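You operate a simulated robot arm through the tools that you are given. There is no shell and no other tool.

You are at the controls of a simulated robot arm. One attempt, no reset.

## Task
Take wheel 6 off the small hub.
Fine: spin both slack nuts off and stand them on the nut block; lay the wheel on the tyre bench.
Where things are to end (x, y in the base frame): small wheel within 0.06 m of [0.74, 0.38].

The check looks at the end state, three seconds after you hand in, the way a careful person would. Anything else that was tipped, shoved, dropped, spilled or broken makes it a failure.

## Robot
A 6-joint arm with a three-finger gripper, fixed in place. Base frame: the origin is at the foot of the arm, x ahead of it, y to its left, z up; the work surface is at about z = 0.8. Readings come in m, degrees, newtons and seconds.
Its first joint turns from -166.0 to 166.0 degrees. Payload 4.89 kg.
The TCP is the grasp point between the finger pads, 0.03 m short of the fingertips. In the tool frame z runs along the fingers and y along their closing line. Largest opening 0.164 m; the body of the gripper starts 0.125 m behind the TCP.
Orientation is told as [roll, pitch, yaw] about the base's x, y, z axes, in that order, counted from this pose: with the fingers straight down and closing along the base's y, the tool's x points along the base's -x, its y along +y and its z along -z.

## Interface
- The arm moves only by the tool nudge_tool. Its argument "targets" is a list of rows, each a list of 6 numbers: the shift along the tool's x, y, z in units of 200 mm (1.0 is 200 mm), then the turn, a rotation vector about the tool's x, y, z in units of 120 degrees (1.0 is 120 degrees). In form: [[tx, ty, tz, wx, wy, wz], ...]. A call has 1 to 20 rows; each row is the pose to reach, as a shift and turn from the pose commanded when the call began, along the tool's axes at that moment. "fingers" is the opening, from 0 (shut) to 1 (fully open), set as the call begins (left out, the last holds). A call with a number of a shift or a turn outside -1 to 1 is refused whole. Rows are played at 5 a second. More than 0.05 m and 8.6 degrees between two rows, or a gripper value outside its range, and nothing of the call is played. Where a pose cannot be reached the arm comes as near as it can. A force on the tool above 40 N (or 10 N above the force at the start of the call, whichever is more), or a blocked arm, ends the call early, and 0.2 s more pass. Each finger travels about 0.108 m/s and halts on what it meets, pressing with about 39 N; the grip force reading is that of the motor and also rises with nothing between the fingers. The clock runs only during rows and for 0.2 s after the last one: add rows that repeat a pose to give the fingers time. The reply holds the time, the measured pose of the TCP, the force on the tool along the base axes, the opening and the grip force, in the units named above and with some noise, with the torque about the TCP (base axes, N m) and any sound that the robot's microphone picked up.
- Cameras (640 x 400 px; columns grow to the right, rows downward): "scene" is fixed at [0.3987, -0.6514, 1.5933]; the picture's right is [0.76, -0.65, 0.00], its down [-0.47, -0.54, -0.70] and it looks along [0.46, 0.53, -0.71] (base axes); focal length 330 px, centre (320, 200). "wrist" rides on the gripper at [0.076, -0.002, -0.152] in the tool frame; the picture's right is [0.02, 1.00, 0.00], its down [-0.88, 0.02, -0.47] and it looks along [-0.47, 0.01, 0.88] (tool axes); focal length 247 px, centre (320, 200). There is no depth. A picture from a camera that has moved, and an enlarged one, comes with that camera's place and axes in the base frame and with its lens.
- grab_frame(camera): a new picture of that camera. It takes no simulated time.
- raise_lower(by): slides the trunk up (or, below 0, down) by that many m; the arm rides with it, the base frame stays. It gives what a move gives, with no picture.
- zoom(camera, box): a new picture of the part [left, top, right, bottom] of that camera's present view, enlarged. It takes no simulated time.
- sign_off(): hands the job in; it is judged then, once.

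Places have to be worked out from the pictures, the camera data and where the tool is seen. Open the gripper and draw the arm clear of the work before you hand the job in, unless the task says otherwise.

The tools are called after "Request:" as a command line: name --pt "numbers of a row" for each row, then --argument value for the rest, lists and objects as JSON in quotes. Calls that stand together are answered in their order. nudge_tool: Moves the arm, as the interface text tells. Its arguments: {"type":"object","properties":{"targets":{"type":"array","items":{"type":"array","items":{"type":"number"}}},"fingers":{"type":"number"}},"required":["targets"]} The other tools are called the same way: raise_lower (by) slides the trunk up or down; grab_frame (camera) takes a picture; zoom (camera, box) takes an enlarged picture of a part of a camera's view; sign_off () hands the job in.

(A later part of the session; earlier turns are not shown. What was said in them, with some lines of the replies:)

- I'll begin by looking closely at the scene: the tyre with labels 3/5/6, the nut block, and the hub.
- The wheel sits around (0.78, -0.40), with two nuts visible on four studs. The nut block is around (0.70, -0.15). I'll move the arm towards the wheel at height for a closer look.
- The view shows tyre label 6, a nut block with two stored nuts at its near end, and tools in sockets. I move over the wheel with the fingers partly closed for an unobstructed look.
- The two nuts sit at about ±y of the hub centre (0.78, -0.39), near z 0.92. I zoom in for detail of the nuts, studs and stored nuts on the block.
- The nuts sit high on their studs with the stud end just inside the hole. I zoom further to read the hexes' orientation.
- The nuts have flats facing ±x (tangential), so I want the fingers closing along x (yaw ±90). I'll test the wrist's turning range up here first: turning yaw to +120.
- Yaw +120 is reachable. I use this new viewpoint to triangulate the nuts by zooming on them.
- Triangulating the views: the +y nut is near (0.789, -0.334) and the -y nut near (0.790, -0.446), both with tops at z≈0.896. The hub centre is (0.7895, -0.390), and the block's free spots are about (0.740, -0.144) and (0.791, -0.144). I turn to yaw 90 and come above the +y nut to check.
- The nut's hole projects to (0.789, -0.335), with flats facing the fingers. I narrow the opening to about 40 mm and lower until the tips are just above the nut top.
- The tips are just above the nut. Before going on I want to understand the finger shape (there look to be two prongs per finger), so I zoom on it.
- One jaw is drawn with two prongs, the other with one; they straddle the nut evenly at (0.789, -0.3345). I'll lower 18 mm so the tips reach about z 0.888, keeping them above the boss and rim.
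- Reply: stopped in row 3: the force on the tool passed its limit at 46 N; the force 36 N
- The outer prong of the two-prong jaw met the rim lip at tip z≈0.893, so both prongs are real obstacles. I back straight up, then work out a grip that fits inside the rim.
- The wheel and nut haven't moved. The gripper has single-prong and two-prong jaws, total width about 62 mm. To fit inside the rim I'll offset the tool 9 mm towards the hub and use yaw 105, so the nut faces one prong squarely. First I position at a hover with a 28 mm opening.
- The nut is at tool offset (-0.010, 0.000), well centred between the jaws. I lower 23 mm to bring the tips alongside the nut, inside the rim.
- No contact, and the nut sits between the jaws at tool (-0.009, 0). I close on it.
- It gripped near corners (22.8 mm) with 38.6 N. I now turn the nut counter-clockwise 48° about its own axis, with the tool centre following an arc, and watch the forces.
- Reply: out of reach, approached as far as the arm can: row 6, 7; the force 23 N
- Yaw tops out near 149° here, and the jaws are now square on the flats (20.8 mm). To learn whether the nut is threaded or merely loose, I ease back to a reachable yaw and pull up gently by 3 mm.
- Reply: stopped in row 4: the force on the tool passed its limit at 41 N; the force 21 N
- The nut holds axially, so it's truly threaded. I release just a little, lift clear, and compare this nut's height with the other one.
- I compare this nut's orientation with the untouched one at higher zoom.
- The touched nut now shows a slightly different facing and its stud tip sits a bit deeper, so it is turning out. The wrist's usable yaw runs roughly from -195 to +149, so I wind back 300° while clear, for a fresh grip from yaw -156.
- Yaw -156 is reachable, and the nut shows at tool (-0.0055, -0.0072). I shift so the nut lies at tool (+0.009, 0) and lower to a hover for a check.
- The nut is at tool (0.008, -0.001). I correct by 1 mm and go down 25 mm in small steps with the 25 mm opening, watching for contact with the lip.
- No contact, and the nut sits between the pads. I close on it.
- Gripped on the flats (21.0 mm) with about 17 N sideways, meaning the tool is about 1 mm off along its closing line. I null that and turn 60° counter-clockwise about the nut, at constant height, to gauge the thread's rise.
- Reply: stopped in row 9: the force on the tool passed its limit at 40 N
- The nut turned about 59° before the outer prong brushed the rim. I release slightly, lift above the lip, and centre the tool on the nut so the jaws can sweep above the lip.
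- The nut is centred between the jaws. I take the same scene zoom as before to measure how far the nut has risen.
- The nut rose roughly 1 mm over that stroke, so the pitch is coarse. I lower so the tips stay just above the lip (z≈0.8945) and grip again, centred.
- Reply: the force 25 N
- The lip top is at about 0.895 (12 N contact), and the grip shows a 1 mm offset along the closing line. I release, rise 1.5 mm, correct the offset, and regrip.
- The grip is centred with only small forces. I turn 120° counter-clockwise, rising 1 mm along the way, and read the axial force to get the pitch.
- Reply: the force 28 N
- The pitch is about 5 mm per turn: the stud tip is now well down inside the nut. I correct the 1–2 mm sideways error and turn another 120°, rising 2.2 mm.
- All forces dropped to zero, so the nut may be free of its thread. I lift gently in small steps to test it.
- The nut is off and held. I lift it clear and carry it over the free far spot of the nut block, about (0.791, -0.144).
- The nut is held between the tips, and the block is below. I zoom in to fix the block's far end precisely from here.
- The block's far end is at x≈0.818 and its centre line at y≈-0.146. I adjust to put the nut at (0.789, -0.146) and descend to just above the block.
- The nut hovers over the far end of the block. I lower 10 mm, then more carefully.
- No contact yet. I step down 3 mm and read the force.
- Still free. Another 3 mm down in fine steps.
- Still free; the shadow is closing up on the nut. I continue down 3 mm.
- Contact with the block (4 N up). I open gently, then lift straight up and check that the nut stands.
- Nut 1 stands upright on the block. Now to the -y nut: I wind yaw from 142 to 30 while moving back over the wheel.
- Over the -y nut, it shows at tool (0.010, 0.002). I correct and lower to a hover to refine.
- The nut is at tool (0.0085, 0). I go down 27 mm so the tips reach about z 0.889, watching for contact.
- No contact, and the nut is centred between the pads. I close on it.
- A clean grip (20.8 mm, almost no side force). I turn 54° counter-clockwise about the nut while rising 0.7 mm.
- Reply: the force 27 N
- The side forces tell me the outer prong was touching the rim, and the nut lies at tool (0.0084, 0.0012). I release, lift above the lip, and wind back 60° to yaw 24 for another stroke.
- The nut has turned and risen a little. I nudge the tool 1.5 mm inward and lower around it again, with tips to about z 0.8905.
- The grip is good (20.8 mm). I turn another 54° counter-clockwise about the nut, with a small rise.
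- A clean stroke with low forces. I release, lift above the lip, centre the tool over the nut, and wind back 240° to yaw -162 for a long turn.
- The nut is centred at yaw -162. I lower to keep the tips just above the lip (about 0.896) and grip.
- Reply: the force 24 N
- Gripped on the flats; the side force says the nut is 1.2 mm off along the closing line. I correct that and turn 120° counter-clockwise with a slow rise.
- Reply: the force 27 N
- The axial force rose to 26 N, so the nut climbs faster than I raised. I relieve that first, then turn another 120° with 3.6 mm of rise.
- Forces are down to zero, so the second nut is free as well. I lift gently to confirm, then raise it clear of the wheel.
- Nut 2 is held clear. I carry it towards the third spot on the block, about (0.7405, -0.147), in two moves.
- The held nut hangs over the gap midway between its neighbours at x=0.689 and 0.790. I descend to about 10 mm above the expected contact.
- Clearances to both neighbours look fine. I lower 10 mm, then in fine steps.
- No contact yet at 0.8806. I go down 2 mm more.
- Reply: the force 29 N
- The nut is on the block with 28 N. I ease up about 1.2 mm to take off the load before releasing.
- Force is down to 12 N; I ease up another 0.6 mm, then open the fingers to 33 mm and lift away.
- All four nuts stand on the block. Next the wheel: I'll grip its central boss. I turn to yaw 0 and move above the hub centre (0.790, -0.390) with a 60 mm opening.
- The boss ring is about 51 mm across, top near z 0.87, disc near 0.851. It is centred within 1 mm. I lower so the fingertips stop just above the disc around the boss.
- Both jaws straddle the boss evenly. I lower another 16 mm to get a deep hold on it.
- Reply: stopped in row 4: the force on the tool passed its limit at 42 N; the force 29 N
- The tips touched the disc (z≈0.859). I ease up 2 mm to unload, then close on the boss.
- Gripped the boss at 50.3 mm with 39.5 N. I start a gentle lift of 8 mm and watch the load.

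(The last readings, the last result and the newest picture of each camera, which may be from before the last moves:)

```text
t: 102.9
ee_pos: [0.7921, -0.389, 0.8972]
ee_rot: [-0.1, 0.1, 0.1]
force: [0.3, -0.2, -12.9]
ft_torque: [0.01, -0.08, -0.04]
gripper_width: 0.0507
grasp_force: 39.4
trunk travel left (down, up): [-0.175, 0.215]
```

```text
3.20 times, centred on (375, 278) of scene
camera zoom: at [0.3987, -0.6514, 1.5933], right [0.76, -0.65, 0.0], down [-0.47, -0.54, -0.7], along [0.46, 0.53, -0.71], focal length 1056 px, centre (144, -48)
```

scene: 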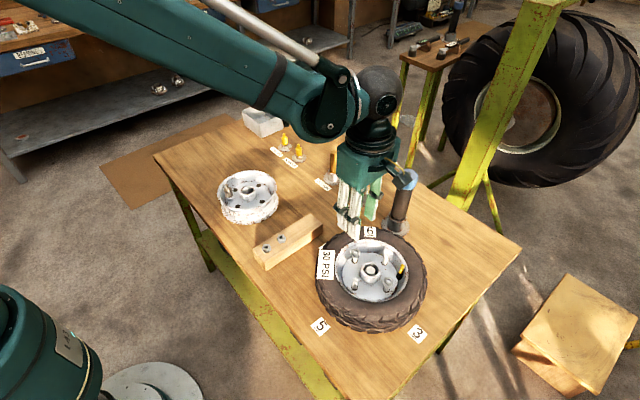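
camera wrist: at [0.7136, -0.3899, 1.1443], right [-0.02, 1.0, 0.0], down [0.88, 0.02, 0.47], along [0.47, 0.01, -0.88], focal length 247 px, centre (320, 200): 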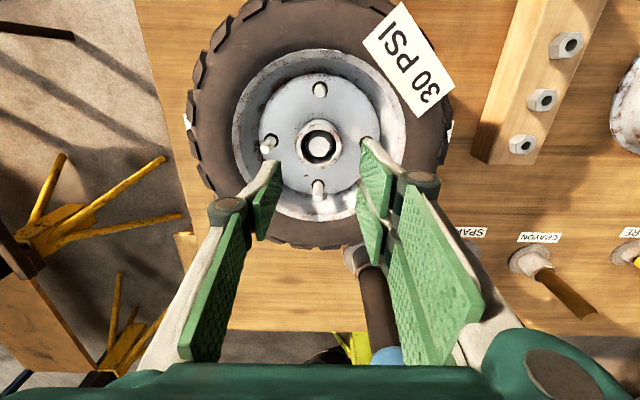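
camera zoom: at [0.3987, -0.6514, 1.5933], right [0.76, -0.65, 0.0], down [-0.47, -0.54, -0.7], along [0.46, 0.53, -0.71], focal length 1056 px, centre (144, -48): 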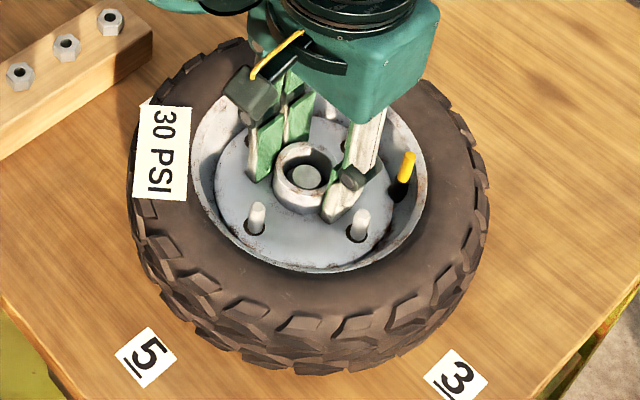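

The wheel came up freely with about 13 N of weight and no torque. I keep lifting straight up by 110 mm.

Request:
nudge_tool --pt "0 0 -0.04 0 0 0" --pt "0 0 -0.08 0 0 0" --pt "0 0 -0.12 0 0 0" --pt "0 0 -0.16 0 0 0" --pt "0 0 -0.2 0 0 0" --pt "0 0 -0.25 0 0 0" --pt "0 0 -0.3 0 0 0" --pt "0 0 -0.35 0 0 0" --pt "0 0 -0.4 0 0 0" --pt "0 0 -0.45 0 0 0" --pt "0 0 -0.5 0 0 0" --pt "0 0 -0.55 0 0 0" --pt "0 0 -0.6 0 0 0" --pt "0 0 -0.6 0 0 0"

Request:
grab_frame --camera "scene"

Request:
grab_frame --camera "wrist"

```text
t: 105.9
ee_pos: [0.7915, -0.3901, 1.0177]
ee_rot: [0.0, 0.1, 0.2]
force: [-0.2, 0.7, -12.2]
ft_torque: [0.01, -0.01, 0.0]
gripper_width: 0.0506
grasp_force: 38.8
trunk travel left (down, up): [-0.175, 0.215]
```

```text
taken
```

scene: 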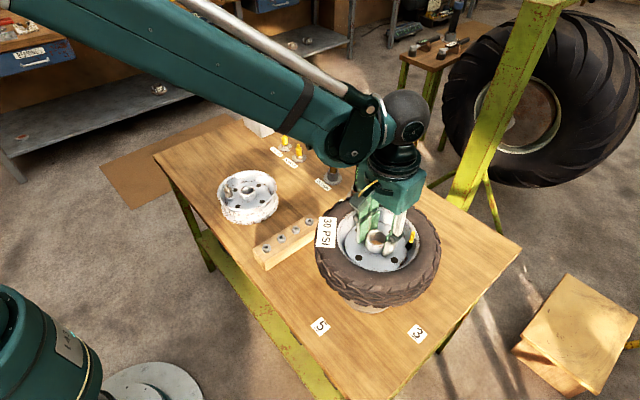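

```text
taken
camera wrist: at [0.7146, -0.3917, 1.1694], right [-0.02, 1.0, 0.0], down [0.88, 0.02, 0.47], along [0.47, 0.01, -0.88], focal length 247 px, centre (320, 200)
```

wrist: 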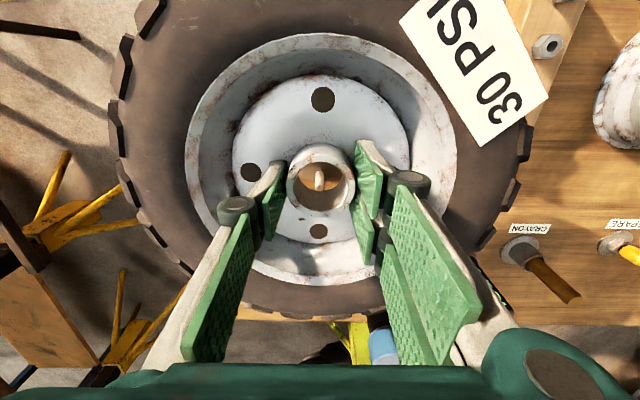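

The wheel is off the hub, hanging level. I raise 45 mm more for clearance over the other rim's peg, and start carrying it towards +y.

Request:
nudge_tool --pt "0 0 -0.075 0 0 0" --pt "0 0 -0.15 0 0 0" --pt "0 0 -0.225 0 0 0" --pt "0 0.1 -0.225 0 0 0" --pt "0 0.22 -0.225 0 0 0" --pt "0 0.35 -0.225 0 0 0" --pt "0 0.48 -0.225 0 0 0" --pt "0 0.61 -0.225 0 0 0" --pt "0 0.74 -0.225 0 0 0" --pt "0 0.86 -0.225 0 0 0" --pt "0 0.95 -0.225 0 0 0" --pt "0 0.95 -0.225 0 0 0"

Request:
grab_frame --camera "scene"

Request:
grab_frame --camera "wrist"

```text
t: 108.5
ee_pos: [0.7918, -0.1998, 1.0611]
ee_rot: [-0.2, 0.1, 0.1]
force: [-0.6, 0.7, -14.1]
ft_torque: [-0.05, -0.03, 0.0]
gripper_width: 0.0503
grasp_force: 38.7
trunk travel left (down, up): [-0.175, 0.215]
```

```text
taken
```

scene: 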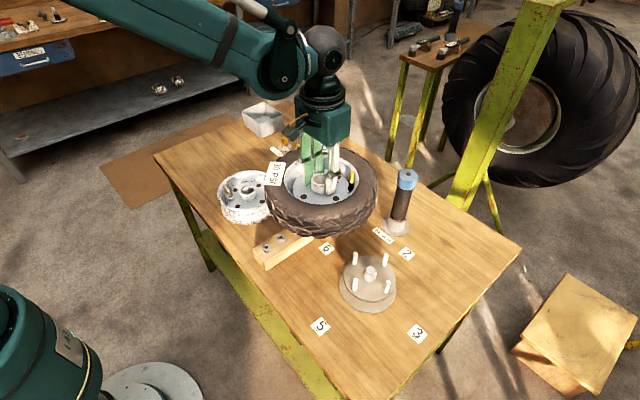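

```text
taken
camera wrist: at [0.715, -0.2014, 1.2135], right [-0.02, 1.0, 0.0], down [0.88, 0.02, 0.47], along [0.47, 0.01, -0.88], focal length 247 px, centre (320, 200)
```

wrist: 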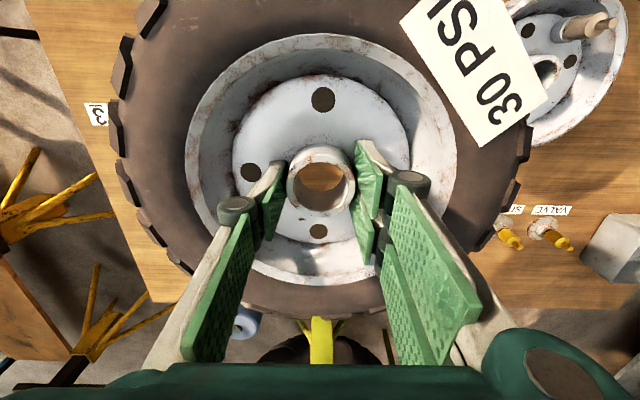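

The wheel hangs level and the hub with bare studs is left behind. I carry on towards +y.

Request:
nudge_tool --pt "0 0.1 0 0 0 0" --pt "0 0.22 0 0 0 0" --pt "0 0.35 0 0 0 0" --pt "0 0.48 0 0 0 0" --pt "0 0.61 0 0 0 0" --pt "0 0.74 0 0 0 0" --pt "0 0.87 0 0 0 0" --pt "0 1.0 0 0 0 0"

Request:
nudge_tool --pt "0.01 0.13 0 0 0 0" --pt "0.03 0.26 0 0 0 0" --pt "0.05 0.39 0 0 0 0" --pt "0.07 0.52 0 0 0 0" --pt "0.09 0.65 0 0 0 0" --pt "0.11 0.78 0 0 0 0" --pt "0.13 0.9 0 0 0 0" --pt "0.15 1.0 0 0 0 0" --pt "0.15 1.0 0 0 0 0"

Request:
grab_frame --camera "scene"

Request:
grab_frame --camera "wrist"

```text
t: 110.3
ee_pos: [0.7936, 0.0003, 1.0595]
ee_rot: [-0.1, 0.1, 0.0]
force: [-0.2, -1.7, -13.7]
ft_torque: [0.14, -0.02, 0.0]
gripper_width: 0.0504
grasp_force: 38.8
trunk travel left (down, up): [-0.175, 0.215]
```

```text
t: 112.3
ee_pos: [0.7607, 0.2, 1.059]
ee_rot: [-0.2, 0.0, 0.1]
force: [0.7, 0.1, -13.7]
ft_torque: [-0.07, -0.03, 0.01]
gripper_width: 0.0503
grasp_force: 38.7
trunk travel left (down, up): [-0.175, 0.215]
```

```text
taken
```

scene: 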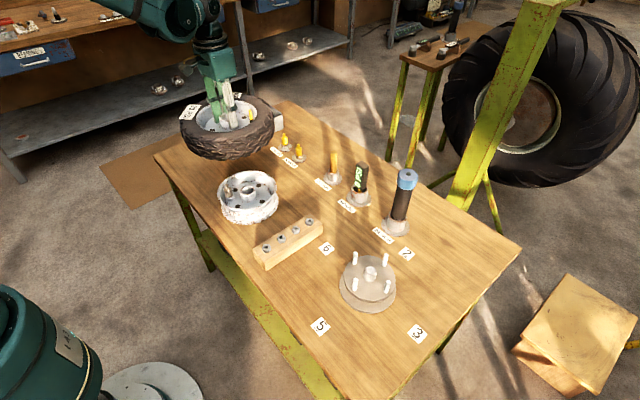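

```text
taken
camera wrist: at [0.6837, 0.1994, 1.2124], right [-0.02, 1.0, 0.0], down [0.88, 0.02, 0.47], along [0.47, 0.01, -0.88], focal length 247 px, centre (320, 200)
```

wrist: 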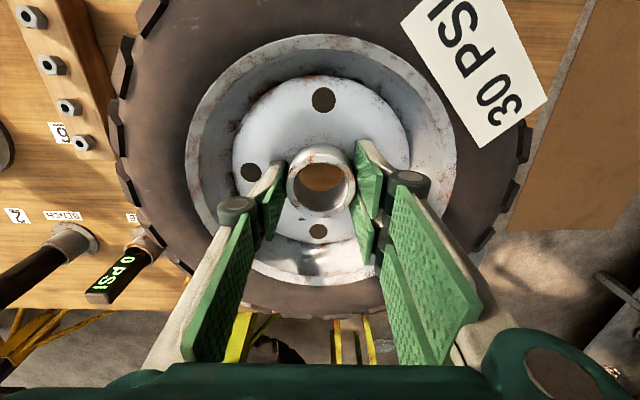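

The carry is going smoothly. I continue to the goal (0.74, 0.38).

Request:
nudge_tool --pt "0.012 0.11 0 0 0 0" --pt "0.025 0.23 0 0 0 0" --pt "0.04 0.36 0 0 0 0" --pt "0.055 0.49 0 0 0 0" --pt "0.07 0.62 0 0 0 0" --pt "0.085 0.75 0 0 0 0" --pt "0.1 0.85 0 0 0 0" --pt "0.103 0.9 0 0 0 0" --pt "0.103 0.9 0 0 0 0"

Request:
grab_frame --camera "scene"

Request:
grab_frame --camera "wrist"

Request:
zoom --camera "scene" --box '[130, 60, 330, 240]'

```text
t: 114.3
ee_pos: [0.7411, 0.3819, 1.0594]
ee_rot: [-0.2, 0.1, 0.1]
force: [0.0, -0.4, -13.9]
ft_torque: [-0.03, -0.05, 0.02]
gripper_width: 0.0503
grasp_force: 39.8
trunk travel left (down, up): [-0.175, 0.215]
```

```text
taken
```

scene: 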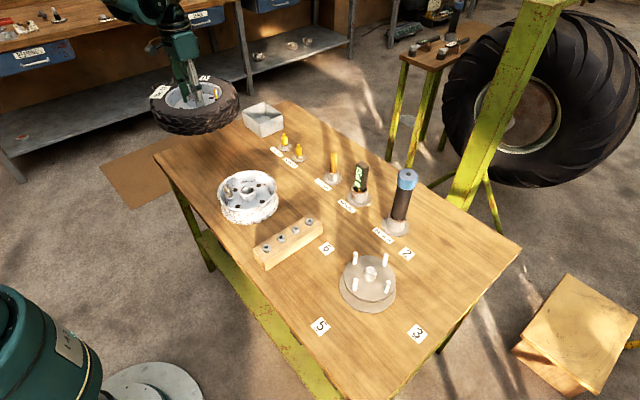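

```text
taken
camera wrist: at [0.6642, 0.3804, 1.2121], right [-0.02, 1.0, 0.0], down [0.88, 0.02, 0.47], along [0.47, 0.01, -0.88], focal length 247 px, centre (320, 200)
```

wrist: 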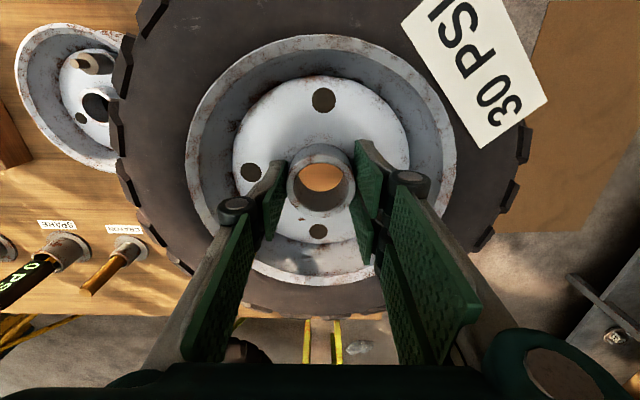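

```text
2.22 times, centred on (230, 150) of scene
camera zoom: at [0.3987, -0.6514, 1.5933], right [0.76, -0.65, 0.0], down [-0.47, -0.54, -0.7], along [0.46, 0.53, -0.71], focal length 734 px, centre (520, 311)
```

zoom: 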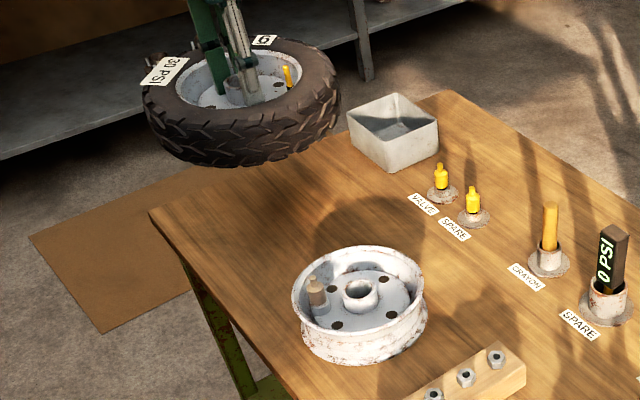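

The wheel is above the goal; the table edge is at about y 0.55 and x 0.585, so I shift 10 mm inward to (0.75, 0.376) and lower to about z 0.90.

Request:
nudge_tool --pt "-0.02 -0.01 0.1 0 0 0" --pt "-0.045 -0.025 0.22 0 0 0" --pt "-0.045 -0.025 0.35 0 0 0" --pt "-0.045 -0.025 0.48 0 0 0" --pt "-0.045 -0.025 0.6 0 0 0" --pt "-0.045 -0.025 0.7 0 0 0" --pt "-0.045 -0.025 0.77 0 0 0" --pt "-0.045 -0.025 0.77 0 0 0"

Request:
zoom --camera "scene" --box '[130, 60, 330, 240]'

Request:
grab_frame --camera "wrist"

```text
t: 116.1
ee_pos: [0.7507, 0.3754, 0.9057]
ee_rot: [-0.2, 0.0, 0.1]
force: [0.5, 0.6, -13.7]
ft_torque: [0.01, 0.03, -0.05]
gripper_width: 0.0503
grasp_force: 38.6
trunk travel left (down, up): [-0.175, 0.215]
```

```text
2.22 times, centred on (230, 150) of scene
camera zoom: at [0.3987, -0.6514, 1.5933], right [0.76, -0.65, 0.0], down [-0.47, -0.54, -0.7], along [0.46, 0.53, -0.71], focal length 734 px, centre (520, 311)
```

zoom: 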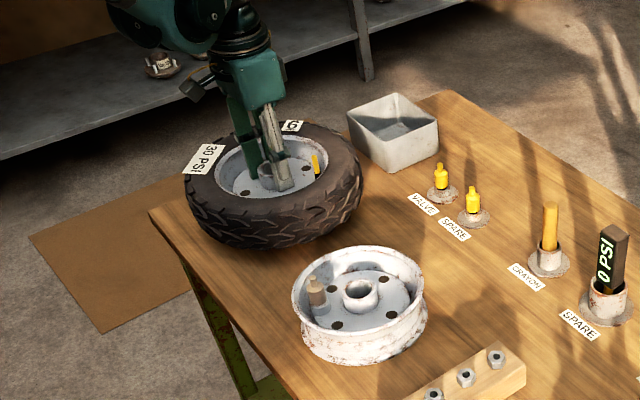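

```text
taken
camera wrist: at [0.6726, 0.3745, 1.0578], right [-0.02, 1.0, 0.0], down [0.88, 0.02, 0.47], along [0.47, 0.01, -0.88], focal length 247 px, centre (320, 200)
```

wrist: 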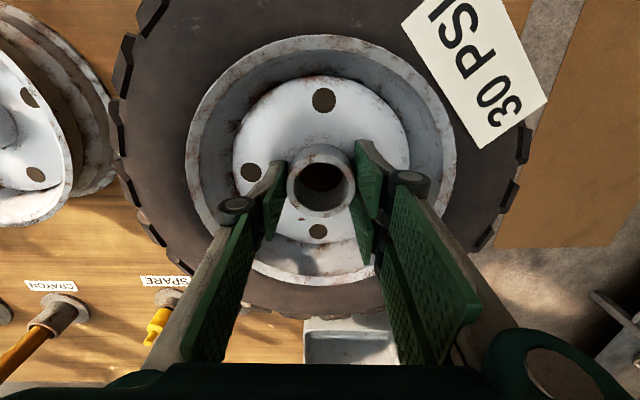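

Load still 13.7 N, so not touching yet. I lower in 2 mm steps for 12 mm.

Request:
nudge_tool --pt "0 0 0.01 0 0 0" --pt "0 0 0.02 0 0 0" --pt "0 0 0.03 0 0 0" --pt "0 0 0.04 0 0 0" --pt "0 0 0.05 0 0 0" --pt "0 0 0.06 0 0 0" --pt "0 0 0.06 0 0 0"

```text
t: 117.7
ee_pos: [0.75, 0.3744, 0.8955]
ee_rot: [-0.3, 0.0, 0.1]
force: [0.9, 0.5, -14.5]
ft_torque: [-0.01, -0.01, 0.04]
gripper_width: 0.0502
grasp_force: 39.0
trunk travel left (down, up): [-0.175, 0.215]
```

Still hanging. I lower another 8 mm in fine steps.

Request:
nudge_tool --pt "0 0 0.008 0 0 0" --pt "0 0 0.016 0 0 0" --pt "0 0 0.024 0 0 0" --pt "0 0 0.032 0 0 0" --pt "0 0 0.04 0 0 0" --pt "0 0 0.04 0 0 0"

Request:
zoom --camera "scene" --box '[150, 90, 290, 210]'

```text
t: 119.1
ee_pos: [0.7498, 0.3761, 0.8853]
ee_rot: [-0.2, 0.0, 0.1]
force: [0.0, 0.7, -14.7]
ft_torque: [-0.04, -0.02, -0.02]
gripper_width: 0.05
grasp_force: 38.5
trunk travel left (down, up): [-0.175, 0.215]
```

```text
3.33 times, centred on (220, 150) of scene
camera zoom: at [0.3987, -0.6514, 1.5933], right [0.76, -0.65, 0.0], down [-0.47, -0.54, -0.7], along [0.46, 0.53, -0.71], focal length 1100 px, centre (653, 367)
```

zoom: 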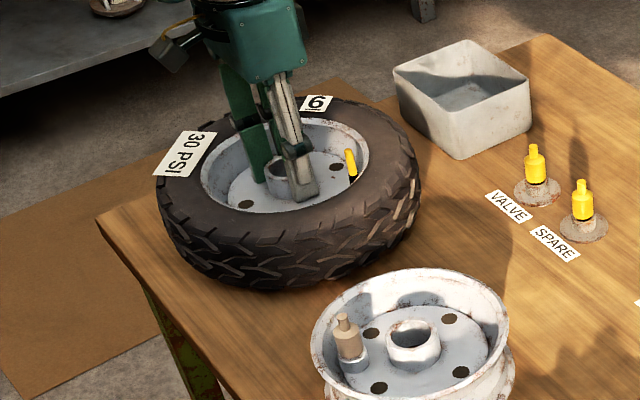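

Still the full weight; the tyre is nearly down. I continue with 1 mm steps for 6 mm.

Request:
nudge_tool --pt "0 0 0.005 0 0 0" --pt "0 0 0.01 0 0 0" --pt "0 0 0.015 0 0 0" --pt "0 0 0.02 0 0 0" --pt "0 0 0.025 0 0 0" --pt "0 0 0.03 0 0 0"

```text
t: 120.5
ee_pos: [0.7502, 0.3743, 0.879]
ee_rot: [-0.2, 0.0, 0.1]
force: [0.2, 0.2, -13.4]
ft_torque: [-0.02, -0.06, -0.01]
gripper_width: 0.05
grasp_force: 38.4
trunk travel left (down, up): [-0.175, 0.215]
```

Not down yet at 0.879. Another 6 mm in 1 mm steps.

Request:
nudge_tool --pt "0 0 0.005 0 0 0" --pt "0 0 0.01 0 0 0" --pt "0 0 0.015 0 0 0" --pt "0 0 0.02 0 0 0" --pt "0 0 0.025 0 0 0" --pt "0 0 0.03 0 0 0"

Request:
zoom --camera "scene" --box '[150, 90, 290, 210]'

```text
t: 121.9
ee_pos: [0.7484, 0.3757, 0.874]
ee_rot: [-0.2, 0.1, 0.1]
force: [0.3, 0.0, -14.3]
ft_torque: [-0.02, -0.06, -0.02]
gripper_width: 0.0504
grasp_force: 38.5
trunk travel left (down, up): [-0.175, 0.215]
```

```text
3.33 times, centred on (220, 150) of scene
camera zoom: at [0.3987, -0.6514, 1.5933], right [0.76, -0.65, 0.0], down [-0.47, -0.54, -0.7], along [0.46, 0.53, -0.71], focal length 1100 px, centre (653, 367)
```

zoom: 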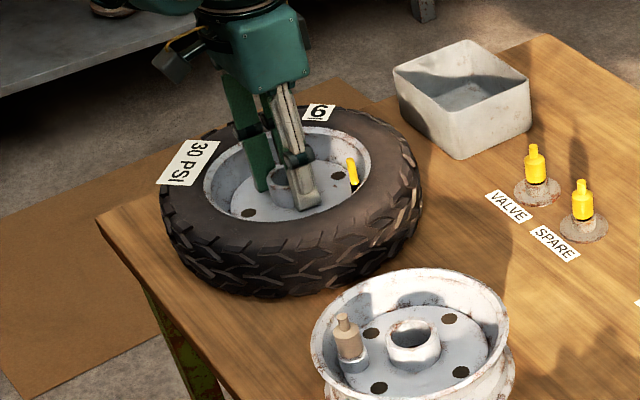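

Still 14 N. I continue another 6 mm in 1 mm steps.

Request:
nudge_tool --pt "0 0 0.005 0 0 0" --pt "0 0 0.01 0 0 0" --pt "0 0 0.015 0 0 0" --pt "0 0 0.02 0 0 0" --pt "0 0 0.025 0 0 0" --pt "0 0 0.03 0 0 0"

```text
t: 123.3
ee_pos: [0.7481, 0.3751, 0.8705]
ee_rot: [-0.1, 0.0, 0.0]
force: [6.2, -1.4, 32.2]
ft_torque: [-0.6, 0.23, 0.26]
gripper_width: 0.0501
grasp_force: 39.0
trunk travel left (down, up): [-0.175, 0.215]
```

The tyre is on the bench, with 32 N of over-press. I ease up 1.5 mm to balance the load before opening.

Request:
nudge_tool --pt "0 0 -0.004 0 0 0" --pt "0 0 -0.0075 0 0 0" --pt "0 0 -0.0075 0 0 0"

Request:
zoom --camera "scene" --box '[150, 90, 290, 210]'

Request:
grab_frame --camera "wrist"

```text
t: 124.1
ee_pos: [0.7487, 0.3766, 0.8707]
ee_rot: [-0.1, 0.0, 0.0]
force: [-0.3, -12.5, 7.9]
ft_torque: [-0.43, -0.08, 0.28]
gripper_width: 0.0503
grasp_force: 39.7
trunk travel left (down, up): [-0.175, 0.215]
```

```text
3.33 times, centred on (220, 150) of scene
camera zoom: at [0.3987, -0.6514, 1.5933], right [0.76, -0.65, 0.0], down [-0.47, -0.54, -0.7], along [0.46, 0.53, -0.71], focal length 1100 px, centre (653, 367)
```

zoom: 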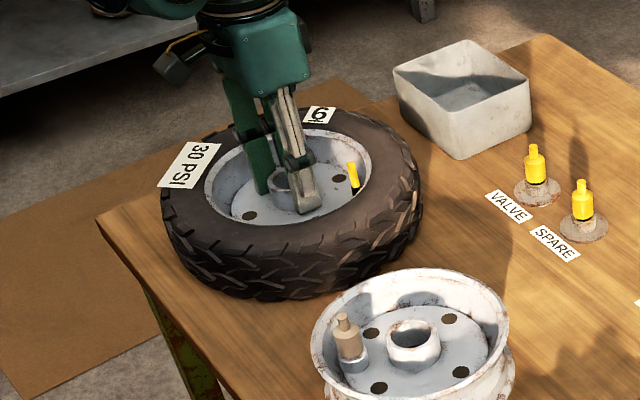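

```text
taken
camera wrist: at [0.6719, 0.3737, 1.023], right [-0.02, 1.0, 0.0], down [0.88, 0.02, 0.47], along [0.47, 0.01, -0.88], focal length 247 px, centre (320, 200)
```

wrist: 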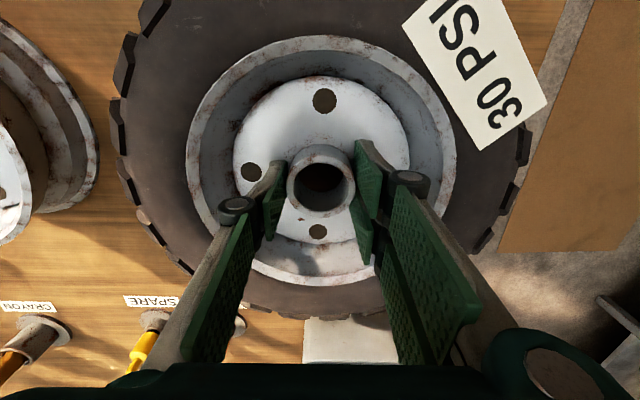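

The wheel rests level on the bench with little residual load. I open to 60 mm and lift straight out.

Request:
nudge_tool --pt "0 0 0 0 0 0" --pt "0 0 0 0 0 0" --pt "0 0 0 0 0 0" --pt "0 0 -0.03 0 0 0" --pt "0 0 -0.08 0 0 0" --pt "0 0 -0.18 0 0 0" --pt "0 0 -0.35 0 0 0" --pt "0 0 -0.55 0 0 0" --pt "0 0 -0.75 0 0 0" --pt "0 0 -0.95 0 0 0" --pt "0 0 -0.95 0 0 0" --fingers 0.366

Request:
grab_frame --camera "scene"

Request:
grab_frame --camera "wrist"

```text
t: 126.5
ee_pos: [0.7503, 0.3747, 1.058]
ee_rot: [-0.1, 0.1, 0.0]
force: [-1.1, 0.1, 0.6]
ft_torque: [0.02, -0.04, 0.0]
gripper_width: 0.06
grasp_force: 0.0
trunk travel left (down, up): [-0.175, 0.215]
```

```text
taken
```

scene: 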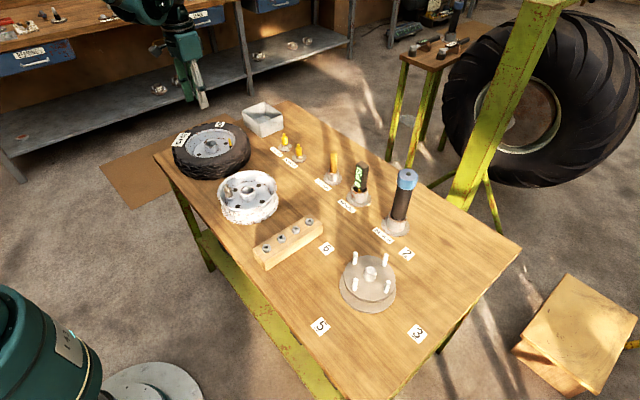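

```text
taken
camera wrist: at [0.6723, 0.3741, 1.2106], right [-0.02, 1.0, 0.0], down [0.88, 0.02, 0.47], along [0.47, 0.01, -0.88], focal length 247 px, centre (320, 200)
```

wrist: 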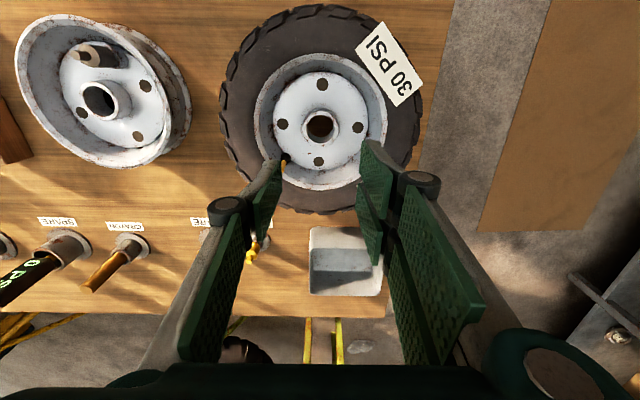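

The wheel lies flat at about (0.747, 0.376). I open the gripper, draw the arm up and back, then inspect everything.

Request:
nudge_tool --pt "0 0 -0.1 0 0 0" --pt "0 0 -0.2 0 0 0" --pt "0 0 -0.3 0 0 0" --pt "0 0 -0.4 0 0 0" --pt "0.12 -0.12 -0.45 0 0 0" --pt "0.25 -0.25 -0.5 0 0 0" --pt "0.35 -0.4 -0.5 0 0 0" --pt "0.45 -0.55 -0.5 0 0 0" --pt "0.5 -0.7 -0.5 0 0 0" --pt "0.5 -0.7 -0.5 0 0 0" --fingers 1.0

Request:
grab_frame --camera "scene"

Request:
zoom --camera "scene" --box '[150, 100, 300, 220]'

Request:
zoom --camera "scene" --box '[240, 190, 430, 340]'

Request:
grab_frame --camera "wrist"

```text
t: 128.7
ee_pos: [0.6501, 0.2338, 1.1593]
ee_rot: [-0.1, 0.1, 0.2]
force: [-0.8, -0.7, 0.0]
ft_torque: [0.02, -0.07, -0.03]
gripper_width: 0.164
grasp_force: 0.2
trunk travel left (down, up): [-0.175, 0.215]
```

```text
taken
```

scene: 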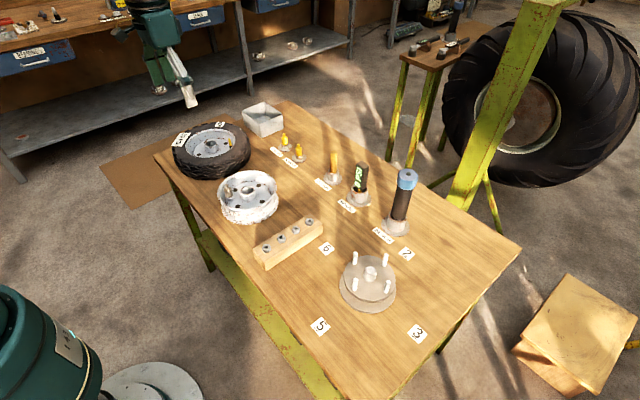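

```text
3.33 times, centred on (225, 160) of scene
camera zoom: at [0.3987, -0.6514, 1.5933], right [0.76, -0.65, 0.0], down [-0.47, -0.54, -0.7], along [0.46, 0.53, -0.71], focal length 1100 px, centre (637, 333)
```

zoom: 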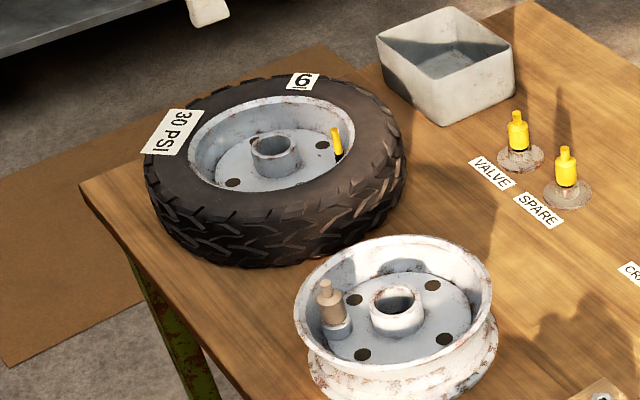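

```text
2.67 times, centred on (335, 265) of scene
camera zoom: at [0.3987, -0.6514, 1.5933], right [0.76, -0.65, 0.0], down [-0.47, -0.54, -0.7], along [0.46, 0.53, -0.71], focal length 880 px, centre (280, 27)
```

zoom: 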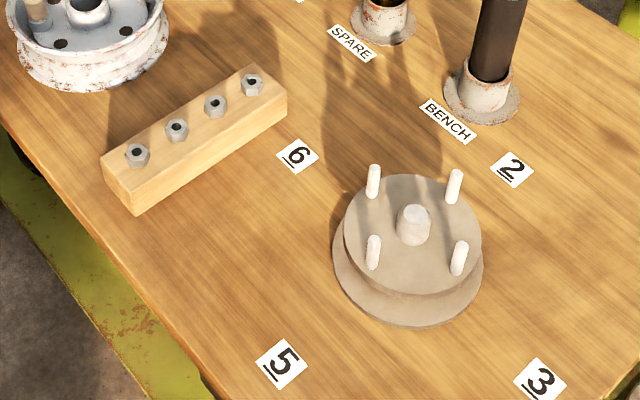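

```text
taken
camera wrist: at [0.5729, 0.2325, 1.3126], right [-0.02, 1.0, 0.0], down [0.88, 0.02, 0.47], along [0.47, 0.01, -0.88], focal length 247 px, centre (320, 200)
```

wrist: 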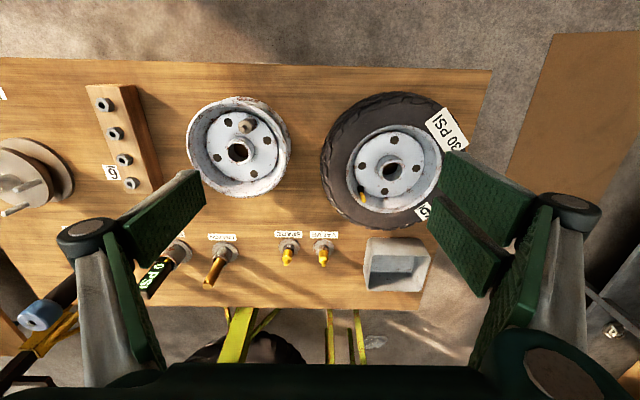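

Both nuts stand on the block next to the two stored ones. The hub is bare, and wheel 6 lies flat at about (0.747, 0.376), within the target area. Nothing else has moved, and the arm is clear with the gripper open, so I hand the job in.

Request:
sign_off

```text
The job is handed in.
```

Wheel 6 is off the small hub and I've handed the job in; no verdict has come back yet.

- **Wheel:** it lies flat on the tyre bench, with its centre at about (0.747, 0.376), roughly 8 mm from the [0.74, 0.38] target.
- **Nuts:** both slack nuts are unscrewed and standing on the nut block, in line with the two that were already there.
- **Surroundings:** in the final pictures nothing else looks tipped or moved, and the hub is left bare with its four studs.
- **Contacts:** while fitting the gripper into the wheel, the fingertips met the rim lip and the wheel disc. They pressed as hard as 46 N before I backed off. I saw no marks or shift from this.
- **Arm:** it is raised clear of the work with the gripper fully open.
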